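You operate a simulated robot arm through the tools that you are given. There is no shell and no other tool. Be economical: measure what you need, move in short steps, check, and stop when the job is done.

You run a simulated robot arm. Do the job below in one go: nothing can be reset, and whatever is moved stays where it is left.

JOB
Put the paper bag marked "lime" from the top of the left plank bench on the free end of the centre plank and the paper bag that says "cement" on the top of the right workbench. Put the red half brick on the top of the left plank bench away on the front of the centre plank. Fetch the small grey paver and set it on top of the red thin paver. Pull the top tool chest drawer open. Do these in any order.

Only the result counts: the job must be done as asked and must still hold three seconds after the hand-in. Knocking over, shifting, dropping, spilling or breaking anything else fails it.

ROBOT AND FRAMES
A 6-joint arm with a four-finger gripper on a trunk, on a base that drives. Base frame: it is fixed to the floor where the robot stands at the start and does not move with it; the origin is under the middle of the robot, x ahead of it, y to its left, z up; the surface under the hand at the start is at about z = 64. Readings come in cm, rad, newtons and seconds.
With the tool pointing down near the work surface it reaches from about 54 to 90 cm from the robot's upright axis, wherever it stands. Its first joint turns from -2.897 to 2.897 rad. Places, roughly: free end of the centre plank (17x24 cm) [-218, 86, 64]; front of the centre plank (16x100 cm) [-218, -44, 64]; paper bag [50, 0, 75]; red half brick (10x10x6 cm) [60, 0, 70]; red thin paver (20x10x4 cm) [50, 60, 70]; small grey paver (6x6x3 cm) [50, 30, 70]; top of the right workbench [-290, -330, 80]; top tool chest drawer [470, 560, 120]. Payload 3.43 kg.
The TCP is the grasp point between the finger pads, 3 cm short of the fingertips. In the tool frame z runs along the fingers and y along their closing line. Largest opening 12 cm; the body of the gripper starts 8.5 cm behind the TCP.
Orientation is told as [roll, pitch, yaw] about the base's x, y, z axes, in that order, counted from this pose: with the fingers straight down and closing along the base's y, the tool's x points along the base's -x, its y along +y and its z along -z.

CONTROLS
- The arm moves only by the tool play_rows. Its arguments are lists of equal length, an entry for each row: "slide": the shift along the tool's x, y, z in units of 25 mm (1.0 is 25 mm), a list of three; "dr": the turn, a rotation vector about the tool's x, y, z in units of 6 degrees (1.0 is 6 degrees), a list of three; "grip": the gripper command, from -1 (shut) to 1 (fully open), values between in proportion. In form: {"slide": [[dx, dy, dz], ...], "dr": [[rx, ry, rz], ...], "grip": [grip, ...]}. A call has 1 to 8 rows; each row shifts and turns the commanded pose from where the row before left it, along the tool's axes as they then stand. A call with a number of a shift or a turn outside -1 to 1 is refused whole. Each row takes 0.2 s and may step no farther than 5 cm and 0.15 rad from the row before; otherwise, or with a gripper value out of range, the whole call is refused. Where a pose cannot be reached the arm comes as near as it can. A force on the tool above 40 N (or 10 N above the force at the start of the call, whichever is more), or a blocked arm, ends the call early, and 0.2 s more pass. The fingers move at their own pace and stop on an object; they squeeze with about 23 N. The grip force told is the motor's: it shows also when the fingers shut on nothing. Time passes only in rows, and 0.2 s behind the last, so rows that do not move let the fingers close. It gives the time, the measured TCP pose, the force on the tool (base axes), the opening and the grip force at its end, in the units of the frame above (readings bear some noise), with the torque about the TCP (base axes, N m) and any sound that the robot's microphone picked up.
- Cameras (640 x 400 px; columns grow to the right, rows downward): "scene" is now at [5.59, 17.96, 143.73]; the picture's right is [-0.25, -0.97, 0.00], its down [-0.74, 0.19, -0.65] and it looks along [0.63, -0.16, -0.76] (base axes); focal length 265 px, centre (320, 200). "wrist" rides on the gripper at [7.1, -1.7, -12] in the tool frame; the picture's right is [0.23, 0.97, 0.00], its down [-0.81, 0.19, -0.55] and it looks along [-0.54, 0.13, 0.83] (tool axes); focal length 275 px, centre (320, 200). There is no depth. A picture from a camera that has moved, and an enlarged one, comes with that camera's place and axes in the base frame and with its lens.
- camera(camera): a new picture of that camera. No time passes.
- raise_lower(by): slides the trunk up (or, below 0, down) by that many cm; the arm and the scene camera ride with it, the base frame stays. It gives what a move gives, with no picture.
- roll_base(legs): drives the robot by 1 to 6 legs, each [ahead, left, turn to the left] in cm, cm and rad, along the robot's own axes; the way and the turn of a leg run together, so that a leg with both is an arc; at most 150 cm and 3.142 rad a leg. The arm and the cameras ride along, it lands a little off, and it stops where it bumps. It gives what a move gives.
- head_to(pan, tilt): turns the head with the scene camera to pan (to the left, within 2.094 rad either way) and tilt (down, from -0.506 to 1.204), counted from straight ahead of the robot. It gives what a move gives.
- close_up(camera, box): a new picture of the part [left, top, right, bottom] of that camera's present view, enlarged. No time passes.
- job_done(): hands the job in; it is judged then, once.

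Go step by step. Nothing tells you exact positions but the pictures and the camera data: compare them with the known pose of the tool, close in by small moves and look again before you grip or let go. The budget is 165 turns and 112 pictures, counting those below and the enlarged ones. Unless the task says otherwise, let go and move clear before handing in.

The tools are called as name(argument=value, ...) on one line, values as JSON. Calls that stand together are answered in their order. play_rows: Moves the arm, as the interface text tells. Its arguments: {"type":"object","properties":{"slide":{"type":"array","items":{"type":"array","items":{"type":"number"}}},"dr":{"type":"array","items":{"type":"array","items":{"type":"number"}}},"grip":{"type":"array","items":{"type":"number"}}},"required":["slide","dr","grip"]} The other tools are called the same way: raise_lower (by) slides the trunk up or down; roll_base (legs) drives the base; head_to (pan, tilt) turns the head that bears the scene camera; camera (camera) takes a picture; close_up (camera, box) takes an enlarged picture of a part of a camera's view; job_done () hands the job in.

At the start:

```text
t: 0.0
position: [54.24, 6.86, 93.29]
orientation: [0.001, 0.0, 0.0]
ft_force: [-1.0, -0.3, 0.7]
wrist_torque: [0.01, 0.02, -0.04]
finger_gap: 12.02
grip_force: 0.0
trunk travel left (down, up): [-2.5, 51.5]
robot x, y, heading: [-0.1, 0.06, -0.001]
head pan, tilt: [-0.257, 0.864]
```

scene: 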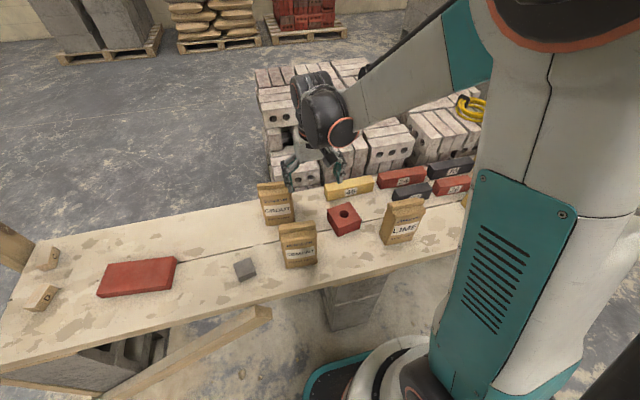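
wrist: 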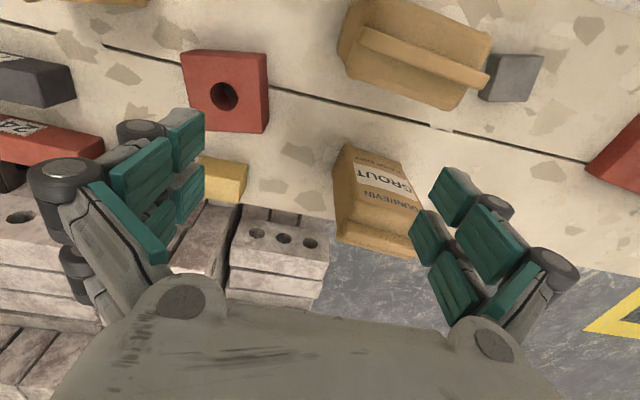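

I see a plank bench with three bags, a red half brick with a hole, a small grey paver and a red thin paver. I'll enlarge to read the bag labels.

close_up(camera="scene", box=[220, 160, 460, 310])

close_up(camera="scene", box=[0, 220, 280, 395])

```text
2.67 times, centred on (340, 235) of scene
camera zoom: at [5.59, 17.96, 143.73], right [-0.25, -0.97, 0.0], down [-0.74, 0.19, -0.65], along [0.63, -0.16, -0.76], focal length 706 px, centre (267, 107)
```

zoom: 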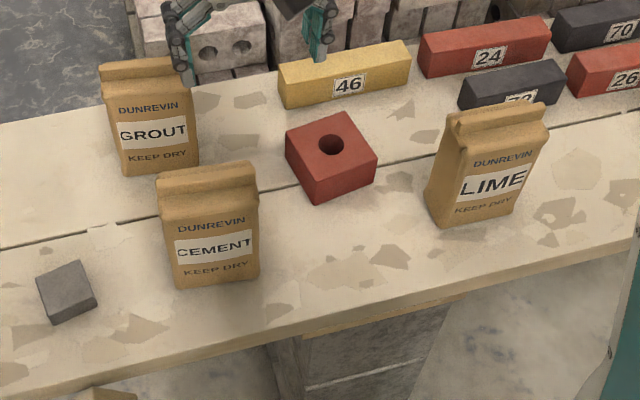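

```text
2.29 times, centred on (140, 308) of scene
camera zoom: at [5.59, 17.96, 143.73], right [-0.25, -0.97, 0.0], down [-0.74, 0.19, -0.65], along [0.63, -0.16, -0.76], focal length 605 px, centre (731, -46)
```

zoom: 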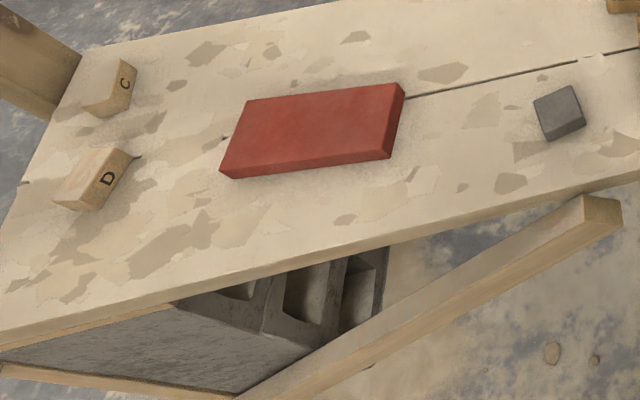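

The three bags read GROUT, CEMENT and LIME. I put the small grey paver near (48,31) and the thin red paver near (53,62). I'll move over the grey paver first.

play_rows(slide=[[0.3, 1, 0.3], [0.3, 1, 0.3], [0.3, 1, 0.3], [0.3, 1, 0.3], [0.3, 1, 0.3], [0.3, 1, 0.3], [0.3, 1, 0.3], [0.3, 1, 0.3]], dr=[[0, 0, 0], [0, 0, 0], [0, 0, 0], [0, 0, 0], [0, 0, 0], [0, 0, 0], [0, 0, 0], [0, 0, 0]], grip=[1, 1, 1, 1, 1, 1, 1, 1])

camera(camera="wrist")

```text
t: 1.8
position: [48.24, 27.17, 87.37]
orientation: [0.0, 0.0, 0.0]
ft_force: [0.1, 0.1, 0.5]
wrist_torque: [0.02, -0.03, 0.0]
finger_gap: 11.99
grip_force: 0.1
trunk travel left (down, up): [-2.5, 51.5]
robot x, y, heading: [-0.28, 0.15, -0.005]
head pan, tilt: [-0.257, 0.864]
```

```text
107 pictures are left
camera wrist: at [41.12, 25.35, 99.43], right [-0.23, 0.97, 0.0], down [0.81, 0.19, 0.55], along [0.54, 0.13, -0.83], focal length 275 px, centre (320, 200)
```

wrist: 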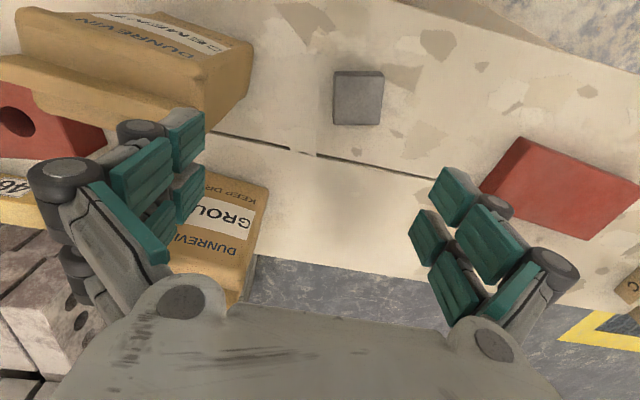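

The grey paver is at about (47.5, 31.4) with roughly +0.2 rad of yaw. I'll go above it, turn, and look again.

play_rows(slide=[[0.15, 0.85, 0.5], [0.15, 0.85, 0.5], [0, 0, 0.8], [0, 0, 0.8], [0, 0, 0.8], [0, 0, 0]], dr=[[0, 0, -1], [0, 0, -0.9], [0, 0, 0], [0, 0, 0], [0, 0, 0], [0, 0, 0]], grip=[0.7, 0.7, 0.7, 0.6, 0.6, 0.6])

camera(camera="wrist")

camera(camera="scene")

```text
t: 3.2
position: [47.23, 31.23, 78.75]
orientation: [0.002, 0.001, 0.198]
ft_force: [-0.7, -0.8, -1.1]
wrist_torque: [-0.04, 0.03, 0.01]
finger_gap: 9.61
grip_force: 0.1
trunk travel left (down, up): [-2.5, 51.5]
robot x, y, heading: [0.02, -0.04, 0.0]
head pan, tilt: [-0.257, 0.864]
```

```text
106 pictures are left
camera wrist: at [40.57, 28.08, 90.87], right [-0.42, 0.91, 0.0], down [0.76, 0.35, 0.55], along [0.5, 0.23, -0.83], focal length 275 px, centre (320, 200)
```

wrist: 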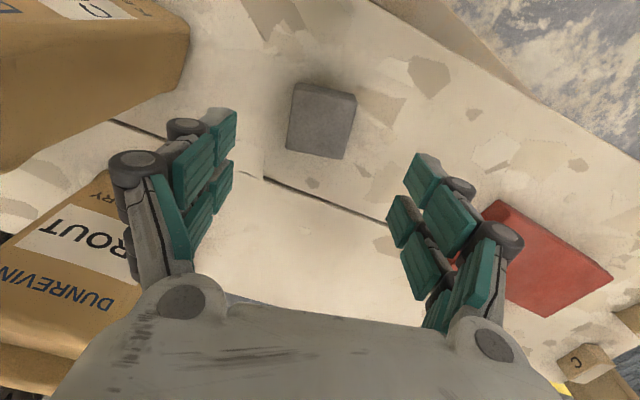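

```text
105 pictures are left
camera scene: at [5.61, 17.99, 143.72], right [-0.25, -0.97, 0.0], down [-0.74, 0.19, -0.65], along [0.63, -0.16, -0.76], focal length 265 px, centre (320, 200)
```

scene: 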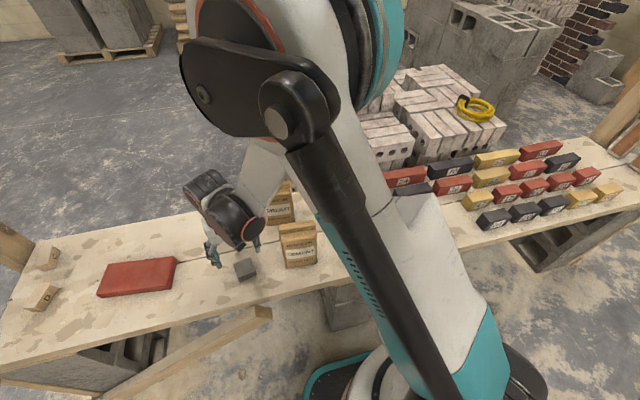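

The paver is aligned with the fingers. I'll make a small correction, go down, and grip.

play_rows(slide=[[-0.14, 0.12, 0.8], [0, 0, 0.8], [0, 0, 0.8], [0, 0, 0.8], [0, 0, 0.8], [0, 0, 0.44], [0, 0, 0], [0, 0, 0]], dr=[[0, 0, 0], [0, 0, 0], [0, 0, 0], [0, 0, 0], [0, 0, 0], [0, 0, 0], [0, 0, 0], [0, 0, 0]], grip=[0.6, 0.6, 0.6, 0.6, 0.6, 0.6, 0.6, 0.6])

camera(camera="wrist")

```text
t: 5.0
position: [47.62, 31.46, 67.63]
orientation: [0.0, 0.0, 0.199]
ft_force: [-0.4, 0.4, 0.1]
wrist_torque: [-0.03, -0.02, 0.04]
finger_gap: 9.61
grip_force: 0.1
trunk travel left (down, up): [-2.5, 51.5]
robot x, y, heading: [0.34, -0.05, -0.002]
head pan, tilt: [-0.257, 0.864]
```

```text
104 pictures are left
camera wrist: at [40.92, 28.41, 79.8], right [-0.42, 0.91, 0.0], down [0.76, 0.35, 0.55], along [0.5, 0.23, -0.83], focal length 275 px, centre (320, 200)
```

wrist: 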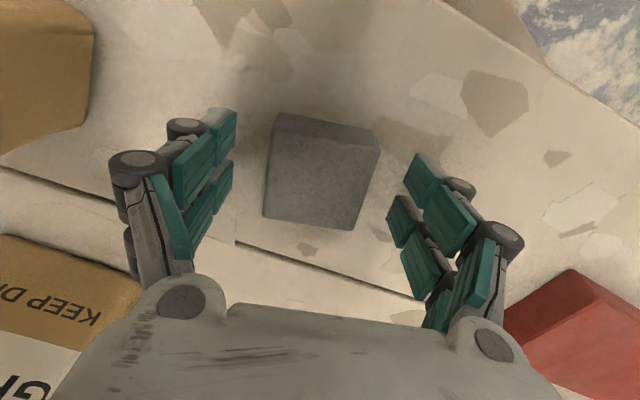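

The paver is centred between the fingers, so I'll close and lift.

play_rows(slide=[[0, 0, 0.05], [0, 0, 0], [0, 0, 0], [0, 0, -0.5], [0, 0, -1], [0, 0, -1]], dr=[[0, 0, 0], [0, 0, 0], [0, 0, 0], [0, 0, 0], [0, 0, 0], [0, 0, 0]], grip=[-1, -1, -1, -1, -1, -1])

camera(camera="wrist")

```text
t: 6.4
position: [47.5, 31.63, 73.81]
orientation: [0.001, 0.002, 0.199]
ft_force: [-0.1, 0.8, -0.4]
wrist_torque: [-0.01, 0.02, -0.02]
finger_gap: 0.0
grip_force: 23.6
trunk travel left (down, up): [-2.5, 51.5]
robot x, y, heading: [0.11, -0.09, 0.0]
head pan, tilt: [-0.257, 0.864]
```

```text
103 pictures are left
camera wrist: at [40.89, 28.46, 85.92], right [-0.42, 0.91, 0.0], down [0.76, 0.35, 0.55], along [0.5, 0.23, -0.83], focal length 275 px, centre (320, 200)
```

wrist: 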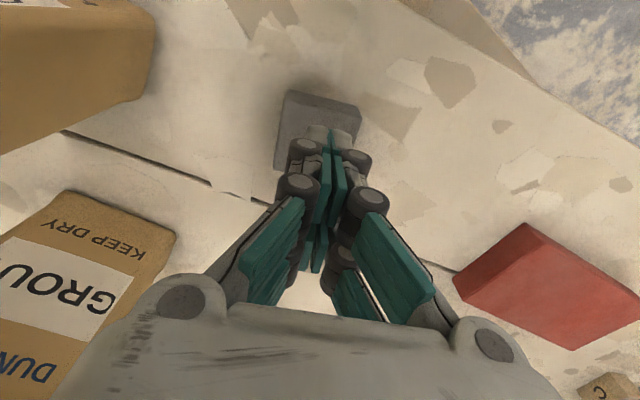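

The gripper closed on nothing, or slipped, and the paver hasn't moved. I'll go down again a bit deeper, watching the force, and close without lifting.

play_rows(slide=[[0, 0, 0], [0, 0, 0.8], [0, 0, 0.8], [0, 0, 0.6], [0, 0, 0.3], [0, 0, 0.15], [0, 0, 0.15], [0, 0, 0]], dr=[[0, 0, 0], [0, 0, 0], [0, 0, 0], [0, 0, 0], [0, 0, 0], [0, 0, 0], [0, 0, 0], [0, 0, 0]], grip=[0.6, 0.6, 0.6, 0.6, 0.6, 0.6, 0.6, 0.6])

play_rows(slide=[[0, 0, 0], [0, 0, 0], [0, 0, 0]], dr=[[0, 0, 0], [0, 0, 0], [0, 0, 0]], grip=[-0.2, -1, -1])

camera(camera="wrist")

```text
t: 8.2
position: [47.57, 31.58, 66.76]
orientation: [-0.002, -0.001, 0.199]
ft_force: [0.8, -0.3, -0.7]
wrist_torque: [0.01, 0.02, -0.03]
finger_gap: 9.58
grip_force: 0.1
trunk travel left (down, up): [-2.5, 51.5]
robot x, y, heading: [-0.0, -0.01, 0.004]
head pan, tilt: [-0.257, 0.864]
```

```text
t: 9.0
position: [47.47, 31.53, 66.83]
orientation: [-0.001, -0.002, 0.199]
ft_force: [2.9, -0.4, 27.0]
wrist_torque: [-0.09, -0.1, 0.05]
finger_gap: 5.56
grip_force: 23.0
trunk travel left (down, up): [-2.5, 51.5]
robot x, y, heading: [-0.11, -0.32, 0.0]
head pan, tilt: [-0.257, 0.864]
```

```text
102 pictures are left
camera wrist: at [40.85, 28.36, 79.0], right [-0.42, 0.91, 0.0], down [0.76, 0.35, 0.55], along [0.5, 0.23, -0.83], focal length 275 px, centre (320, 200)
```

wrist: 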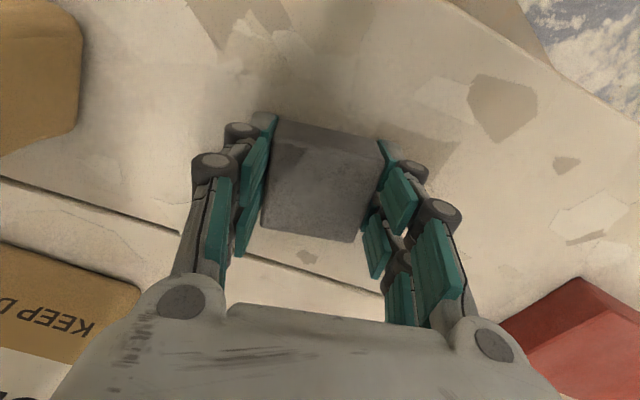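

The fingers now hold the paver with a gap of 5.56, and the tips press lightly on the bench. I'll lift gently.

play_rows(slide=[[0, 0, -0.1], [0, 0, -0.2], [0, 0, -0.4], [0, 0, -0.8], [0, 0, -1], [0, 0, -1]], dr=[[0, 0, 0], [0, 0, 0], [0, 0, 0], [0, 0, 0], [0, 0, 0], [0, 0, 0]], grip=[-1, -1, -1, -1, -1, -1])

camera(camera="wrist")

```text
t: 10.4
position: [47.59, 31.49, 75.54]
orientation: [0.001, 0.001, 0.199]
ft_force: [1.1, -0.5, -1.2]
wrist_torque: [0.01, 0.02, 0.0]
finger_gap: 5.56
grip_force: 22.6
trunk travel left (down, up): [-2.5, 51.5]
robot x, y, heading: [0.0, 0.05, -0.003]
head pan, tilt: [-0.257, 0.864]
```

```text
101 pictures are left
camera wrist: at [40.98, 28.41, 87.64], right [-0.42, 0.91, 0.0], down [0.76, 0.35, 0.55], along [0.5, 0.23, -0.83], focal length 275 px, centre (320, 200)
```

wrist: 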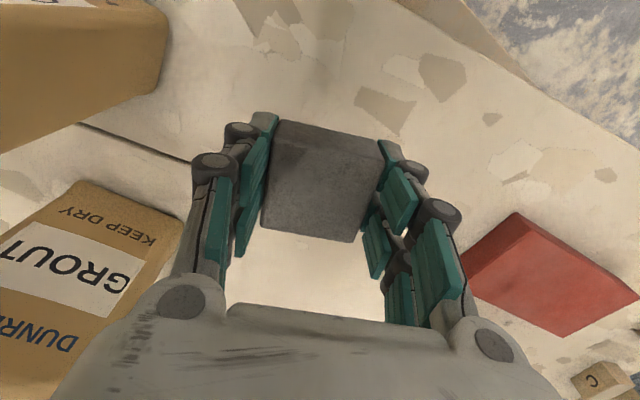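

The paver is held. I'll carry it toward the red thin paver, estimated at (53.2, 62.3) with yaw about -0.14.

play_rows(slide=[[-0.387, 0.97, -0.6], [-0.387, 0.97, -0.6], [-0.387, 0.97, 0], [-0.387, 0.97, 0], [-0.387, 0.97, 0], [-0.387, 0.97, 0], [-0.387, 0.97, 0], [-0.387, 0.97, 0]], dr=[[0, 0, 0], [0, 0, 0], [0, 0, 0], [0, 0, 0], [0, 0, 0], [0, 0, 0], [0, 0, 0], [0, 0, 0]], grip=[-1, -1, -1, -1, -1, -1, -1, -1])

play_rows(slide=[[-0.387, 0.97, 0], [-0.387, 0.97, 0], [-0.387, 0.97, 0], [-0.387, 0.97, 0], [0, 0, 0], [0, 0, 0], [0, 0, 0], [0, 0, 0]], dr=[[0, 0, 0], [0, 0, 0], [0, 0, 0], [0, 0, 0], [0, 0, 1], [0, 0, 1], [0, 0, 1], [0, 0, 0.28]], grip=[-1, -1, -1, -1, -1, -1, -1, -1])

camera(camera="wrist")

camera(camera="scene")

```text
t: 12.2
position: [51.33, 52.22, 78.64]
orientation: [0.001, -0.002, 0.2]
ft_force: [-0.6, 0.1, -2.0]
wrist_torque: [-0.02, 0.03, -0.01]
finger_gap: 5.56
grip_force: 23.1
trunk travel left (down, up): [-2.5, 51.5]
robot x, y, heading: [-0.11, 0.15, -0.0]
head pan, tilt: [-0.257, 0.864]
```

```text
t: 14.0
position: [53.31, 62.28, 78.43]
orientation: [0.0, -0.001, -0.147]
ft_force: [0.2, -0.3, -1.9]
wrist_torque: [0.0, 0.05, -0.01]
finger_gap: 5.56
grip_force: 22.7
trunk travel left (down, up): [-2.5, 51.5]
robot x, y, heading: [-0.08, -0.2, 0.002]
head pan, tilt: [-0.257, 0.864]
```

```text
100 pictures are left
camera wrist: at [46.02, 61.59, 90.7], right [-0.09, 1.0, 0.0], down [0.83, 0.07, 0.55], along [0.55, 0.05, -0.83], focal length 275 px, centre (320, 200)
```

wrist: 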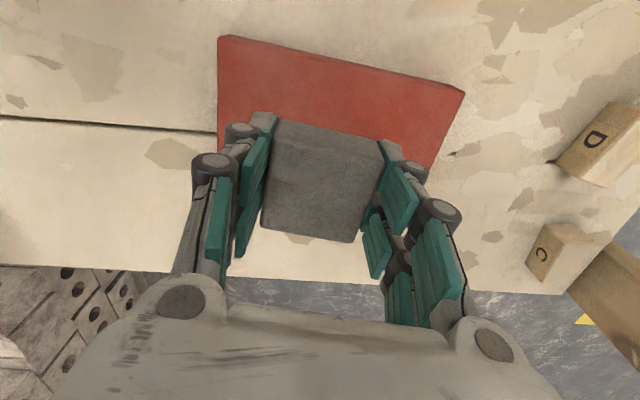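

```text
99 pictures are left
camera scene: at [5.61, 18.01, 143.72], right [-0.25, -0.97, 0.0], down [-0.74, 0.19, -0.65], along [0.63, -0.16, -0.76], focal length 265 px, centre (320, 200)
```

scene: 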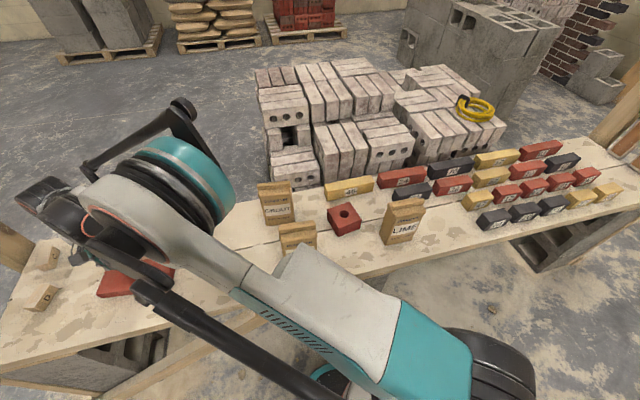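

I'm over the thin red paver. I'll lower in small steps until contact.

play_rows(slide=[[0, 0.25, 0.8], [0, 0, 0.8], [0, 0, 0.6], [0, 0, 0.3], [0, 0, 0.2], [0, 0, 0.1], [0, 0, 0.1], [0, 0, 0]], dr=[[0, 0, 0], [0, 0, 0], [0, 0, 0], [0, 0, 0], [0, 0, 0], [0, 0, 0], [0, 0, 0], [0, 0, 0]], grip=[-1, -1, -1, -1, -1, -1, -1, -1])

camera(camera="wrist")

```text
t: 15.8
position: [53.43, 62.82, 71.38]
orientation: [0.0, -0.001, -0.146]
ft_force: [-0.3, 0.6, -1.9]
wrist_torque: [0.02, -0.02, 0.03]
finger_gap: 5.56
grip_force: 22.9
trunk travel left (down, up): [-2.5, 51.5]
robot x, y, heading: [-0.26, 0.19, -0.001]
head pan, tilt: [-0.257, 0.864]
```

```text
98 pictures are left
camera wrist: at [46.1, 62.19, 83.41], right [-0.09, 1.0, 0.0], down [0.83, 0.07, 0.55], along [0.55, 0.05, -0.83], focal length 275 px, centre (320, 200)
```

wrist: 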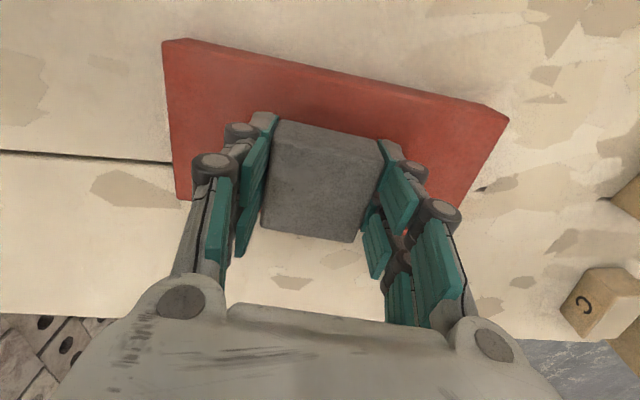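

No contact yet at TCP 71.4. I'll keep lowering in fine steps.

play_rows(slide=[[0.08, 0.2, 0], [0, 0, 0.1], [0, 0, 0.08], [0, 0, 0.06], [0, 0, 0]], dr=[[0, 0, 0], [0, 0, 0], [0, 0, 0], [0, 0, 0], [0, 0, 0]], grip=[-1, -1, -1, -1, -1])

```text
t: 17.0
position: [53.21, 63.34, 70.72]
orientation: [-0.001, 0.001, -0.144]
ft_force: [-0.1, 0.5, -1.7]
wrist_torque: [-0.03, 0.01, -0.02]
finger_gap: 5.58
grip_force: 23.3
trunk travel left (down, up): [-2.5, 51.5]
robot x, y, heading: [0.26, 0.15, -0.002]
head pan, tilt: [-0.257, 0.864]
```

play_rows(slide=[[0, 0, 0.06], [0, 0, 0.06], [0, 0, 0]], dr=[[0, 0, 0], [0, 0, 0], [0, 0, 0]], grip=[-1, -1, -1])

camera(camera="wrist")

```text
t: 17.8
position: [53.13, 63.48, 70.44]
orientation: [0.0, 0.0, -0.144]
ft_force: [-0.7, -1.1, -2.0]
wrist_torque: [0.04, 0.02, 0.0]
finger_gap: 5.6
grip_force: 23.2
trunk travel left (down, up): [-2.5, 51.5]
robot x, y, heading: [0.31, -0.08, -0.003]
head pan, tilt: [-0.257, 0.864]
```

```text
97 pictures are left
camera wrist: at [45.9, 62.71, 82.53], right [-0.09, 1.0, 0.0], down [0.83, 0.07, 0.55], along [0.55, 0.05, -0.83], focal length 275 px, centre (320, 200)
```

wrist: 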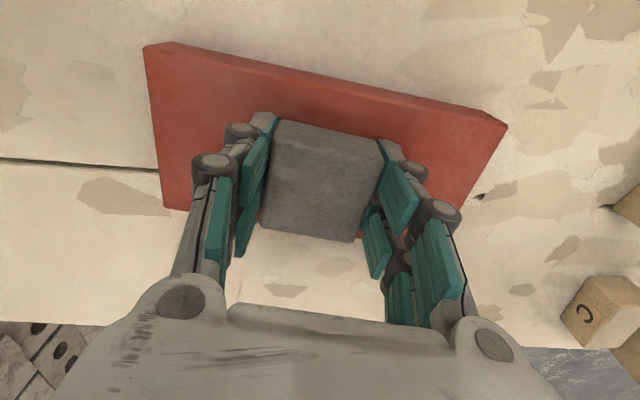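

play_rows(slide=[[0, 0, 0.08], [0, 0, 0.08], [0, 0, 0.08], [0, 0, 0.08], [0, 0, 0]], dr=[[0, 0, 0], [0, 0, 0], [0, 0, 0], [0, 0, 0], [0, 0, 0]], grip=[-1, -1, -1, -1, -1])

```text
t: 18.8
position: [53.22, 63.36, 69.99]
orientation: [0.001, -0.001, -0.144]
ft_force: [-2.9, -2.9, 22.1]
wrist_torque: [-0.55, 0.44, -0.03]
finger_gap: 5.58
grip_force: 23.1
trunk travel left (down, up): [-2.5, 51.5]
robot x, y, heading: [-0.27, -0.24, -0.005]
head pan, tilt: [-0.257, 0.864]
stopped in row 5: the force on the tool passed its limit at 44 N (the readings are from after the stop); the commanded pose is now the measured one
```

Contact is made, so I'll back off a hair, open gently, and rise clear.

play_rows(slide=[[0, 0, -0.08], [0, 0, 0], [0, 0, 0], [0, 0, 0], [0, 0, -0.5], [0, 0, -1], [0, 0, -1], [0, 0, -1]], dr=[[0, 0, 0], [0, 0, 0], [0, 0, 0], [0, 0, 0], [0, 0, 0], [0, 0, 0], [0, 0, 0], [0, 0, 0]], grip=[-1, 0.1, 0.2, 0.4, 0.5, 0.5, 0.5, 0.5])

camera(camera="wrist")

```text
t: 20.6
position: [53.36, 63.64, 78.84]
orientation: [0.001, -0.002, -0.146]
ft_force: [0.3, 0.6, -0.1]
wrist_torque: [-0.01, 0.01, 0.03]
finger_gap: 9.01
grip_force: 0.1
trunk travel left (down, up): [-2.5, 51.5]
robot x, y, heading: [-0.3, -0.09, -0.002]
head pan, tilt: [-0.257, 0.864]
```

```text
96 pictures are left
camera wrist: at [45.99, 62.85, 90.92], right [-0.09, 1.0, 0.0], down [0.83, 0.07, 0.55], along [0.55, 0.05, -0.83], focal length 275 px, centre (320, 200)
```

wrist: 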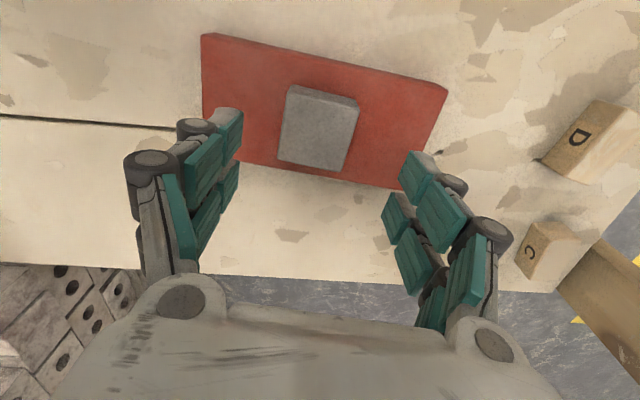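

The grey paver rests on the thin red paver. Next I'll raise the arm, straighten it, and swing over to the lime bag.

play_rows(slide=[[0, 0, -1], [0, 0, -1], [0, -1, -1], [0, -1, -1], [0, -1, -1], [0, -1, -1], [0, -1, -0.5], [0, -1, 0]], dr=[[0, 0, -0.7], [0, 0, -0.7], [0, 0, 0], [0, 0, 0], [0, 0, 0], [0, 0, 0], [0, 0, 0], [0, 0, 0]], grip=[1, 1, 1, 1, 1, 1, 1, 1])

play_rows(slide=[[0, -1, 0], [0, -1, 0], [0, -1, 0], [0, -1, 0], [0, -1, 0], [0, -1, 0], [0, -1, 0], [0, -1, 0]], dr=[[0, 0, 0], [0, 0, 0], [0, 0, 0], [0, 0, 0], [0, 0, 0], [0, 0, 0], [0, 0, 0], [0, 0, 0]], grip=[1, 1, 1, 1, 1, 1, 1, 1])

play_rows(slide=[[0, -1, 0], [0, -1, 0], [0, -1, 0], [0, -1, 0], [0, -1, 0], [0, -1, 0], [0, -1, 0], [0, -1, 0]], dr=[[0, 0, 0], [0, 0, 0], [0, 0, 0], [0, 0, 0], [0, 0, 0], [0, 0, 0], [0, 0, 0], [0, 0, 0]], grip=[1, 1, 1, 1, 1, 1, 1, 1])

play_rows(slide=[[0, -1, 0], [0, -1, 0], [0, -1, 0], [0, -1, 0], [0, -1, 0], [0, -1, 0], [0, -1, 0], [0, -1, 0]], dr=[[0, 0, 0], [0, 0, 0], [0, 0, 0], [0, 0, 0], [0, 0, 0], [0, 0, 0], [0, 0, 0], [0, 0, 0]], grip=[1, 1, 1, 1, 1, 1, 1, 1])

camera(camera="wrist")

camera(camera="scene")

```text
t: 22.4
position: [53.23, 48.26, 95.16]
orientation: [0.003, 0.0, 0.002]
ft_force: [-1.1, 0.2, 0.1]
wrist_torque: [-0.05, -0.02, 0.03]
finger_gap: 12.01
grip_force: 0.0
trunk travel left (down, up): [-2.5, 51.5]
robot x, y, heading: [0.35, -0.22, -0.003]
head pan, tilt: [-0.257, 0.864]
```

```text
t: 24.2
position: [53.29, 28.29, 95.04]
orientation: [0.001, -0.002, 0.003]
ft_force: [-0.6, 0.0, -0.5]
wrist_torque: [0.01, 0.03, 0.02]
finger_gap: 12.01
grip_force: 0.0
trunk travel left (down, up): [-2.5, 51.5]
robot x, y, heading: [-0.22, 0.05, 0.0]
head pan, tilt: [-0.257, 0.864]
```

```text
t: 26.0
position: [53.53, 8.41, 95.22]
orientation: [0.002, -0.002, 0.002]
ft_force: [0.3, 1.0, -0.7]
wrist_torque: [-0.02, 0.01, -0.04]
finger_gap: 12.0
grip_force: 0.1
trunk travel left (down, up): [-2.5, 51.5]
robot x, y, heading: [0.02, -0.14, 0.0]
head pan, tilt: [-0.257, 0.864]
```

```text
t: 27.8
position: [53.35, -11.63, 95.06]
orientation: [0.001, -0.002, 0.002]
ft_force: [0.0, 0.2, 0.7]
wrist_torque: [-0.01, 0.02, -0.03]
finger_gap: 12.02
grip_force: 0.0
trunk travel left (down, up): [-2.5, 51.5]
robot x, y, heading: [0.12, 0.04, 0.004]
head pan, tilt: [-0.257, 0.864]
```

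```text
95 pictures are left
camera wrist: at [46.13, -13.38, 107.12], right [-0.23, 0.97, 0.0], down [0.81, 0.19, 0.55], along [0.54, 0.13, -0.83], focal length 275 px, centre (320, 200)
```

wrist: 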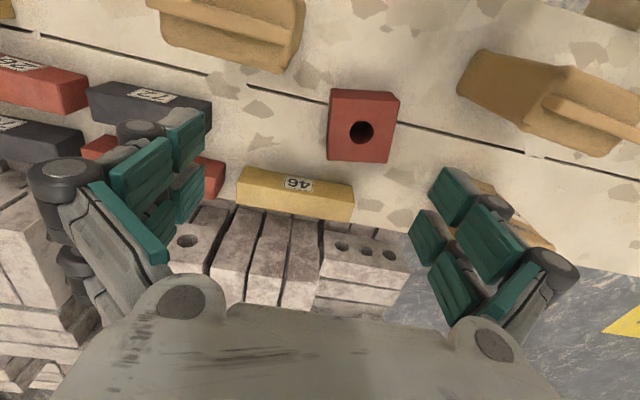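

```text
94 pictures are left
camera scene: at [5.6, 17.98, 143.72], right [-0.25, -0.97, 0.0], down [-0.74, 0.19, -0.65], along [0.63, -0.16, -0.76], focal length 265 px, centre (320, 200)
```

scene: 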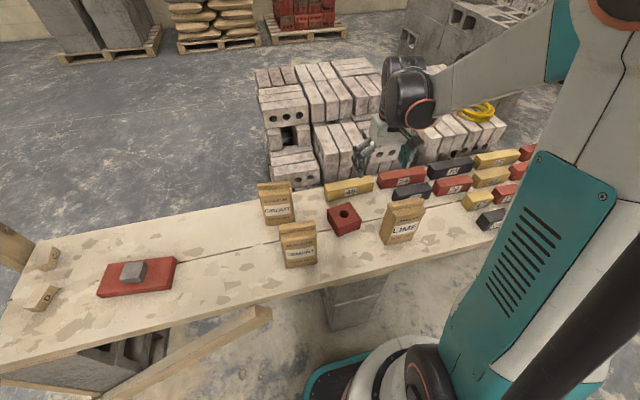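

The lime bag sits near (49,-21), too close to the robot to grip. I'll back the base up and right, then look again.

roll_base(legs=[[-16, -10, 0]])

camera(camera="wrist")

camera(camera="scene")

```text
t: 29.4
position: [37.2, -21.52, 95.07]
orientation: [0.001, -0.001, -0.001]
ft_force: [0.5, -0.3, -0.2]
wrist_torque: [-0.03, 0.0, 0.02]
finger_gap: 12.03
grip_force: 0.1
trunk travel left (down, up): [-2.5, 51.5]
robot x, y, heading: [-16.26, -10.22, -0.001]
head pan, tilt: [-0.257, 0.864]
```

```text
93 pictures are left
camera wrist: at [29.99, -23.23, 107.12], right [-0.23, 0.97, 0.0], down [0.81, 0.19, 0.55], along [0.54, 0.13, -0.83], focal length 275 px, centre (320, 200)
```

wrist: 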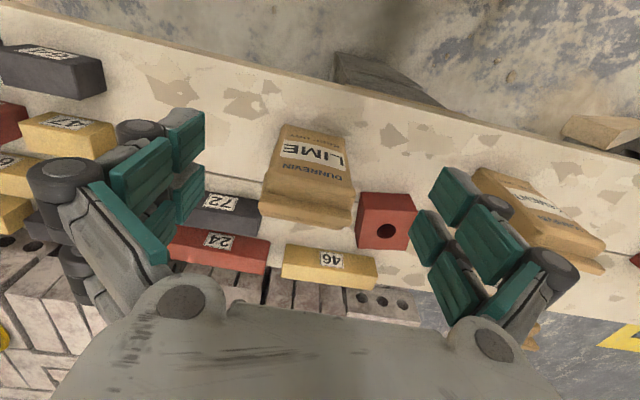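

```text
92 pictures are left
camera scene: at [-10.48, 8.15, 143.72], right [-0.26, -0.97, 0.0], down [-0.74, 0.19, -0.65], along [0.63, -0.17, -0.76], focal length 265 px, centre (320, 200)
```

scene: 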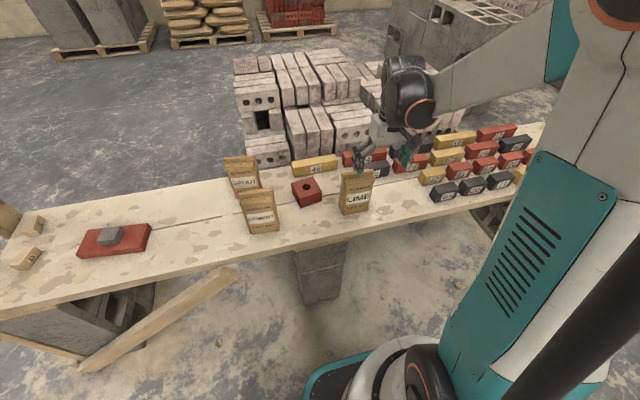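

close_up(camera="wrist", box=[230, 90, 430, 260])

close_up(camera="scene", box=[280, 140, 440, 240])

```text
2.35 times, centred on (330, 175) of wrist
camera zoom: at [29.99, -23.23, 107.12], right [-0.23, 0.97, 0.0], down [0.81, 0.19, 0.55], along [0.54, 0.13, -0.83], focal length 648 px, centre (296, 259)
```

zoom: 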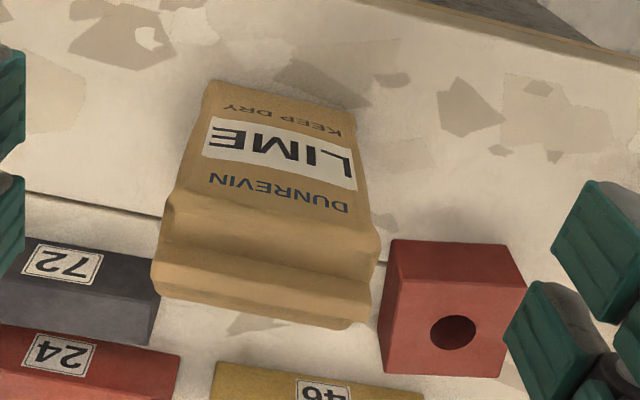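

```text
4.00 times, centred on (360, 190) of scene
camera zoom: at [-10.48, 8.15, 143.72], right [-0.26, -0.97, 0.0], down [-0.74, 0.19, -0.65], along [0.63, -0.17, -0.76], focal length 1058 px, centre (160, 240)
```

zoom: 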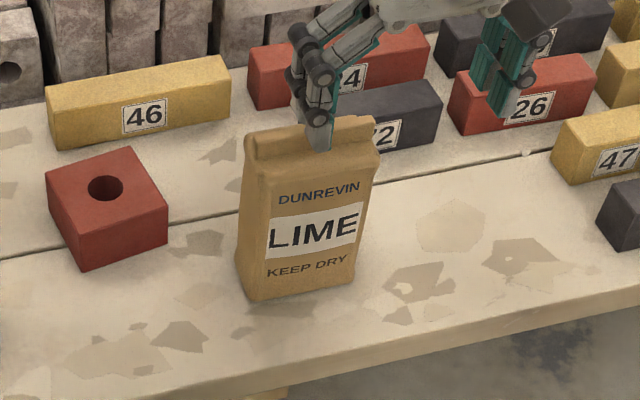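

The lime bag stands about 11 wide (y), 6–7 deep (x) and 17 high, centred near (49.5,-20.3). I'll go above it and turn the tool 90° so the fingers close across its thickness.

play_rows(slide=[[-1, 0.1, 0], [-1, 0.1, 0], [-1, 0.1, 0], [-1, 0.1, 0], [-0.9, 0.1, 0], [0, 0, 0], [0, 0, 0], [0, 0, 0]], dr=[[0, 0, 0], [0, 0, 0], [0, 0, 0], [0, 0, 0], [0, 0, 0], [0, 0, 1], [0, 0, 1], [0, 0, 1]], grip=[1, 1, 1, 1, 1, 1, 1, 1])

play_rows(slide=[[0, 0, 0], [0, 0, 0], [0, 0, 0], [0, 0, 0], [0, 0, 0], [0, 0, 0], [0, 0, 0], [0, 0, 0]], dr=[[0, 0, 1], [0, 0, 1], [0, 0, 1], [0, 0, 1], [0, 0, 1], [0, 0, 1], [0, 0, 1], [0, 0, 1]], grip=[1, 1, 1, 1, 1, 1, 1, 1])

play_rows(slide=[[0, 0, 0], [0, 0, 0], [0, 0, 0], [0, 0, 0], [0, 0, 0]], dr=[[0, 0, 1], [0, 0, 1], [0, 0, 1], [0, 0, 1], [0, 0, 0]], grip=[1, 1, 1, 1, 1])

camera(camera="wrist")

close_up(camera="scene", box=[220, 90, 460, 240])

```text
t: 31.2
position: [49.28, -20.3, 95.1]
orientation: [0.002, 0.0, -0.318]
ft_force: [0.3, -1.3, -0.1]
wrist_torque: [-0.02, 0.01, -0.01]
finger_gap: 12.01
grip_force: 0.0
trunk travel left (down, up): [-2.5, 51.5]
robot x, y, heading: [-16.27, -10.49, -0.004]
head pan, tilt: [-0.257, 0.864]
```

```text
t: 33.0
position: [49.52, -20.27, 95.01]
orientation: [0.001, -0.001, -1.154]
ft_force: [1.3, -0.1, -0.1]
wrist_torque: [-0.04, 0.0, -0.03]
finger_gap: 12.01
grip_force: 0.0
trunk travel left (down, up): [-2.5, 51.5]
robot x, y, heading: [-16.06, -9.59, 0.002]
head pan, tilt: [-0.257, 0.864]
```

```text
t: 34.2
position: [49.36, -20.22, 95.03]
orientation: [0.002, 0.002, -1.57]
ft_force: [0.3, 0.3, 0.7]
wrist_torque: [0.04, 0.01, -0.01]
finger_gap: 12.0
grip_force: 0.2
trunk travel left (down, up): [-2.5, 51.5]
robot x, y, heading: [-16.36, -9.86, 0.002]
head pan, tilt: [-0.257, 0.864]
```

```text
89 pictures are left
camera wrist: at [47.73, -13.16, 107.13], right [0.97, 0.23, 0.0], down [0.19, -0.81, 0.55], along [0.13, -0.54, -0.83], focal length 275 px, centre (320, 200)
```

wrist: 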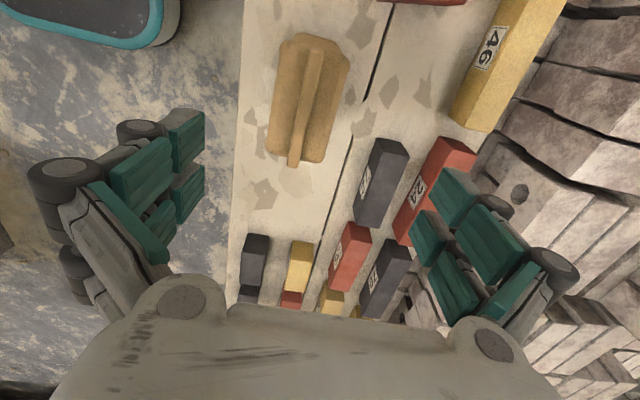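

```text
2.67 times, centred on (340, 165) of scene
camera zoom: at [-10.49, 8.14, 143.73], right [-0.26, -0.97, 0.0], down [-0.74, 0.19, -0.65], along [0.63, -0.17, -0.76], focal length 706 px, centre (267, 293)
```

zoom: 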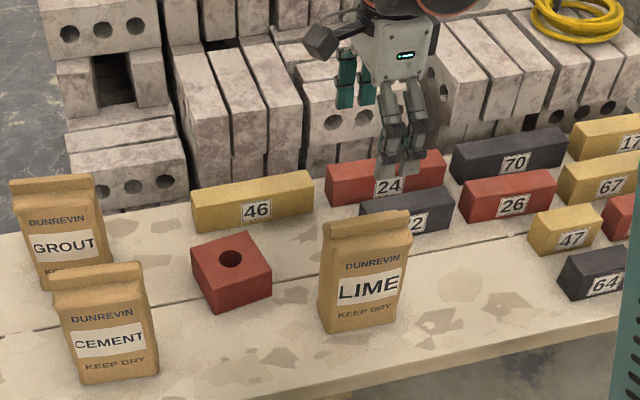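

From above, the ridge of the lime bag centres at (48.2,-21). I'll correct, go part way down, and check.

play_rows(slide=[[-0.32, -0.42, 0.8], [0, 0, 0.8], [0, 0, 0.8], [0, 0, 0.8], [0, 0, 0.8], [0, 0, 0]], dr=[[0, 0, 0], [0, 0, 0], [0, 0, 0], [0, 0, 0], [0, 0, 0], [0, 0, 0]], grip=[1, 1, 1, 1, 1, 1])

camera(camera="wrist")

close_up(camera="scene", box=[260, 110, 420, 210])

```text
t: 35.6
position: [48.4, -21.09, 84.8]
orientation: [0.0, 0.001, -1.57]
ft_force: [1.0, 0.1, 1.6]
wrist_torque: [0.03, -0.05, 0.02]
finger_gap: 12.02
grip_force: 0.1
trunk travel left (down, up): [-2.5, 51.5]
robot x, y, heading: [-16.29, -9.5, 0.001]
head pan, tilt: [-0.257, 0.864]
```

```text
87 pictures are left
camera wrist: at [46.67, -14.0, 97.06], right [0.97, 0.23, 0.0], down [0.19, -0.81, 0.55], along [0.13, -0.54, -0.83], focal length 275 px, centre (320, 200)
```

wrist: 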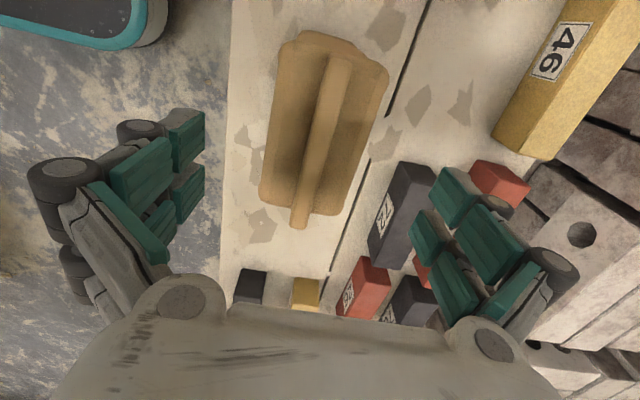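

```text
4.00 times, centred on (340, 160) of scene
camera zoom: at [-10.47, 8.13, 143.73], right [-0.26, -0.97, 0.0], down [-0.74, 0.19, -0.65], along [0.63, -0.17, -0.76], focal length 1058 px, centre (240, 360)
```

zoom: 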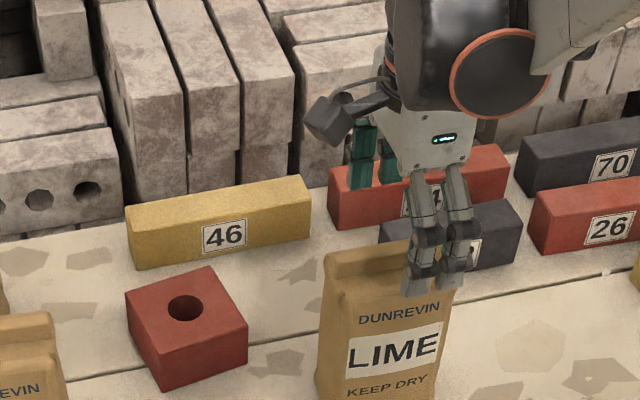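

The bag is between the open fingers. I'll go down to the grip height.

play_rows(slide=[[0.2, -0.12, 0.3], [0, 0, 0.6], [0, 0, 0.6], [0, 0, 0.6], [0, 0, 0.6], [0, 0, 0.6], [0, 0, 0]], dr=[[0, 0, 0], [0, 0, 0], [0, 0, 0], [0, 0, 0], [0, 0, 0], [0, 0, 0], [0, 0, 0]], grip=[1, 1, 1, 1, 1, 1, 1])

camera(camera="wrist")

close_up(camera="scene", box=[260, 130, 420, 230])

```text
t: 37.2
position: [48.15, -20.64, 76.88]
orientation: [0.002, 0.001, -1.571]
ft_force: [-0.3, -0.4, 0.0]
wrist_torque: [0.01, 0.01, 0.0]
finger_gap: 11.99
grip_force: 0.1
trunk travel left (down, up): [-2.5, 51.5]
robot x, y, heading: [-15.95, -9.69, -0.002]
head pan, tilt: [-0.257, 0.864]
```

```text
85 pictures are left
camera wrist: at [46.44, -13.51, 88.95], right [0.97, 0.23, 0.0], down [0.19, -0.81, 0.55], along [0.13, -0.54, -0.83], focal length 275 px, centre (320, 200)
```

wrist: 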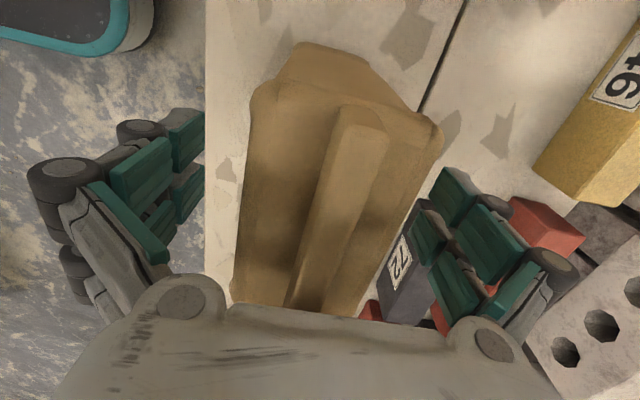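

```text
4.00 times, centred on (340, 180) of scene
camera zoom: at [-10.48, 8.13, 143.73], right [-0.26, -0.97, 0.0], down [-0.74, 0.19, -0.65], along [0.63, -0.17, -0.76], focal length 1058 px, centre (240, 280)
```

zoom: 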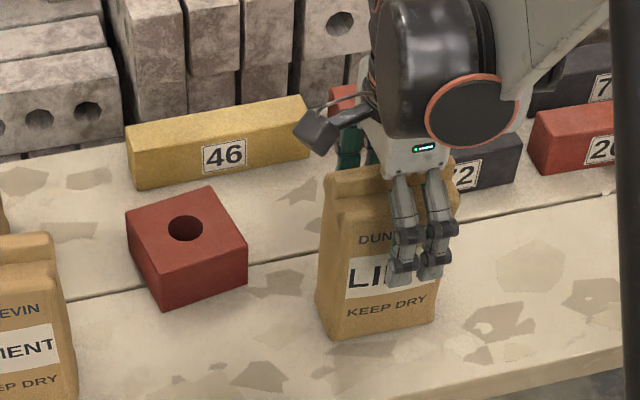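

play_rows(slide=[[0, 0, 0], [0, 0, 0], [0, 0, 0], [0, 0, 0]], dr=[[0, 0, 0], [0, 0, 0], [0, 0, 0], [0, 0, 0]], grip=[0.6, 0, -1, -1])

play_rows(slide=[[0, 0, -0.2], [0, 0, -0.4], [0, 0, -0.4], [0, 0, 0]], dr=[[0, 0, 0], [0, 0, 0], [0, 0, 0], [0, 0, 0]], grip=[-1, -1, -1, -1])

camera(camera="scene")

```text
t: 38.2
position: [48.17, -20.59, 76.77]
orientation: [0.001, 0.003, -1.57]
ft_force: [-2.9, -0.4, 2.4]
wrist_torque: [-0.14, 0.19, -0.09]
finger_gap: 6.49
grip_force: 22.8
trunk travel left (down, up): [-2.5, 51.5]
robot x, y, heading: [-15.99, -9.78, -0.004]
head pan, tilt: [-0.257, 0.864]
```

```text
t: 39.2
position: [48.2, -20.58, 79.13]
orientation: [-0.001, 0.001, -1.57]
ft_force: [0.8, 0.2, -7.6]
wrist_torque: [-0.01, -0.02, -0.01]
finger_gap: 6.51
grip_force: 23.4
trunk travel left (down, up): [-2.5, 51.5]
robot x, y, heading: [-15.97, -9.42, -0.002]
head pan, tilt: [-0.257, 0.864]
```

```text
83 pictures are left
camera scene: at [-10.45, 8.13, 143.72], right [-0.26, -0.97, 0.0], down [-0.74, 0.19, -0.65], along [0.63, -0.17, -0.76], focal length 265 px, centre (320, 200)
```

scene: 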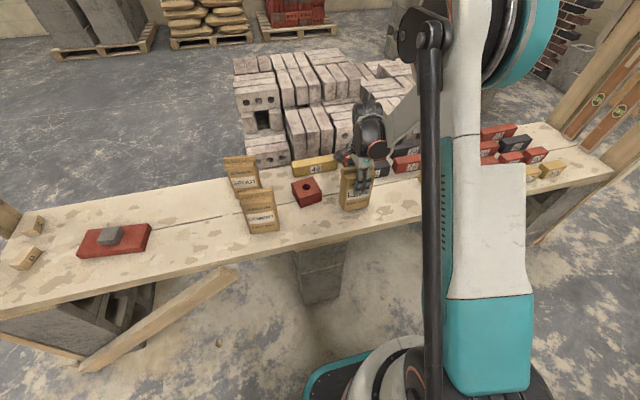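

The lime bag is held (about 0.76 kg). I'll raise it and look around behind before driving.

play_rows(slide=[[0, 0, -1], [0, 0, -1], [0, 0, -1], [0, 0, -1], [0, 0, -1], [0, 0, -1], [0, 0, -1], [0, 0, 0]], dr=[[0, 0, 0], [0, 0, 0], [0, 0, 0], [0, 0, 0], [0, 0, 0], [0, 0, 0], [0, 0, 0], [0, 0, 0]], grip=[-1, -1, -1, -1, -1, -1, -1, -1])

head_to(pan=2.09, tilt=0.5)

camera(camera="scene")

head_to(pan=-2.09, tilt=0.5)

camera(camera="scene")

```text
t: 41.0
position: [48.07, -20.66, 96.82]
orientation: [0.002, 0.002, -1.572]
ft_force: [0.7, -0.4, -6.7]
wrist_torque: [-0.03, -0.03, -0.01]
finger_gap: 6.48
grip_force: 22.7
trunk travel left (down, up): [-2.5, 51.5]
robot x, y, heading: [-15.75, -9.88, -0.001]
head pan, tilt: [-0.257, 0.864]
```

```text
t: 43.1
position: [48.15, -20.6, 96.6]
orientation: [0.0, 0.001, -1.572]
ft_force: [-0.6, 0.3, -6.5]
wrist_torque: [-0.04, 0.0, 0.01]
finger_gap: 6.5
grip_force: 22.7
trunk travel left (down, up): [-2.5, 51.5]
robot x, y, heading: [-15.92, -9.83, -0.004]
head pan, tilt: [2.089, 0.499]
```

```text
82 pictures are left
camera scene: at [-22.42, 18.02, 146.84], right [0.87, 0.49, 0.0], down [0.24, -0.42, -0.88], along [-0.43, 0.76, -0.48], focal length 265 px, centre (320, 200)
```

scene: 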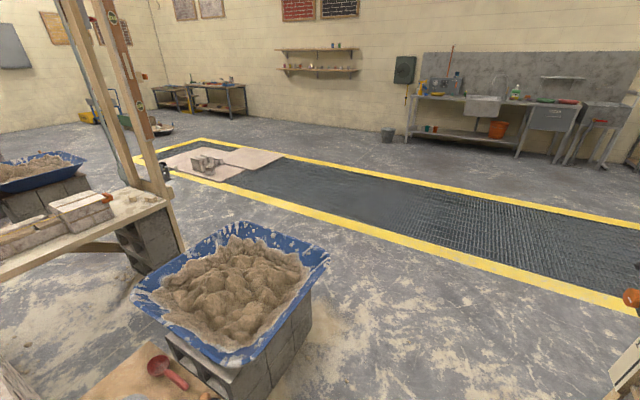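

```text
t: 46.5
position: [48.19, -20.67, 96.82]
orientation: [0.002, 0.001, -1.571]
ft_force: [0.2, -1.1, -6.3]
wrist_torque: [-0.02, 0.01, -0.02]
finger_gap: 6.49
grip_force: 22.7
trunk travel left (down, up): [-2.5, 51.5]
robot x, y, heading: [-16.08, -9.96, 0.003]
head pan, tilt: [-2.089, 0.499]
```

```text
81 pictures are left
camera scene: at [-22.45, 2.21, 146.84], right [-0.87, 0.5, 0.0], down [0.24, 0.42, -0.88], along [-0.44, -0.76, -0.48], focal length 265 px, centre (320, 200)
```

scene: 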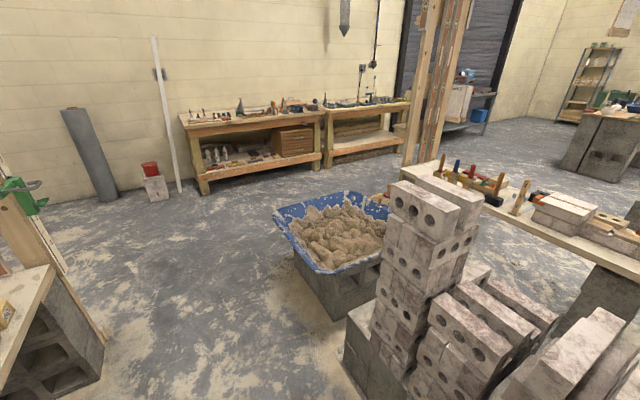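

Mortar tubs and a brick pile stand between me and the centre plank, so I'll go round its left end. I'll raise the trunk, face +y, drive along the open floor and look.

raise_lower(by=30)

roll_base(legs=[[0, 0, 1.571], [60, 0, 0]])

head_to(pan=0.5, tilt=0.5)

camera(camera="scene")

```text
t: 49.5
position: [48.17, -20.63, 126.75]
orientation: [0.0, 0.003, -1.571]
ft_force: [-0.3, -0.9, -7.0]
wrist_torque: [0.0, 0.03, -0.02]
finger_gap: 6.49
grip_force: 22.9
trunk travel left (down, up): [-32.5, 21.5]
robot x, y, heading: [-16.03, -9.55, 0.002]
head pan, tilt: [-2.089, 0.499]
```

```text
t: 56.7
position: [-4.71, 114.17, 126.78]
orientation: [0.001, 0.002, -0.003]
ft_force: [-0.2, 0.0, -7.2]
wrist_torque: [-0.01, 0.01, 0.01]
finger_gap: 6.47
grip_force: 23.4
trunk travel left (down, up): [-32.5, 21.5]
robot x, y, heading: [-15.65, 50.35, 1.567]
head pan, tilt: [-2.089, 0.499]
```

```text
t: 59.0
position: [-4.75, 114.09, 126.77]
orientation: [-0.001, 0.002, -0.004]
ft_force: [0.1, 0.2, -6.4]
wrist_torque: [0.0, 0.0, -0.01]
finger_gap: 6.5
grip_force: 23.4
trunk travel left (down, up): [-32.5, 21.5]
robot x, y, heading: [-16.08, 49.68, 1.564]
head pan, tilt: [0.499, 0.499]
```

```text
80 pictures are left
camera scene: at [-40.17, 56.08, 176.84], right [0.88, 0.47, 0.0], down [0.23, -0.42, -0.88], along [-0.42, 0.77, -0.48], focal length 265 px, centre (320, 200)
```

scene: 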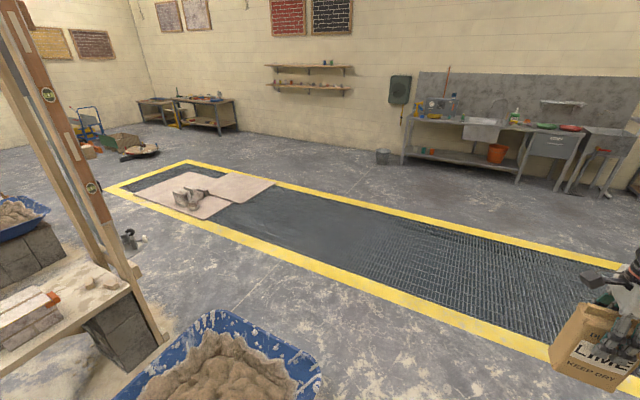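

Open floor ahead. I'll drive on to y≈180, turn to face -x and head west past the plank's end.

roll_base(legs=[[130, 0, 0], [0, 0, 1.571], [110, 0, 0]])

head_to(pan=0.8, tilt=0.6)

camera(camera="scene")

```text
t: 74.6
position: [-189.62, 196.53, 126.78]
orientation: [0.0, 0.002, 1.534]
ft_force: [-0.8, -1.3, -6.8]
wrist_torque: [0.01, -0.01, -0.01]
finger_gap: 6.51
grip_force: 23.4
trunk travel left (down, up): [-32.5, 21.5]
robot x, y, heading: [-125.77, 183.75, 3.106]
head pan, tilt: [0.499, 0.499]
```

```text
t: 75.4
position: [-189.55, 196.59, 126.67]
orientation: [0.0, 0.002, 1.534]
ft_force: [0.0, 0.8, -7.0]
wrist_torque: [0.02, 0.01, -0.02]
finger_gap: 6.47
grip_force: 22.8
trunk travel left (down, up): [-32.5, 21.5]
robot x, y, heading: [-125.7, 183.12, 3.104]
head pan, tilt: [0.799, 0.6]
```

```text
79 pictures are left
camera scene: at [-131.0, 157.07, 175.93], right [-0.69, 0.73, 0.0], down [0.41, 0.39, -0.82], along [-0.6, -0.57, -0.57], focal length 265 px, centre (320, 200)
```

scene: 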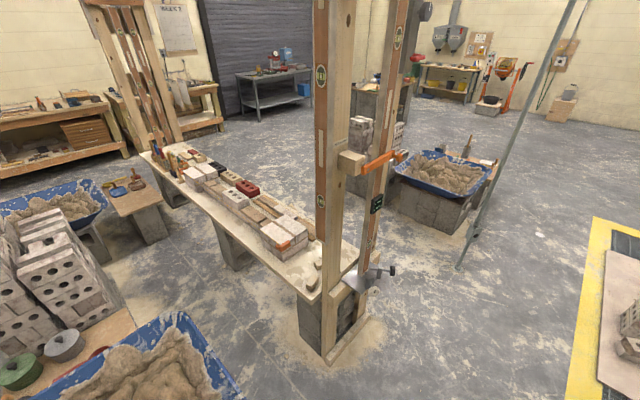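

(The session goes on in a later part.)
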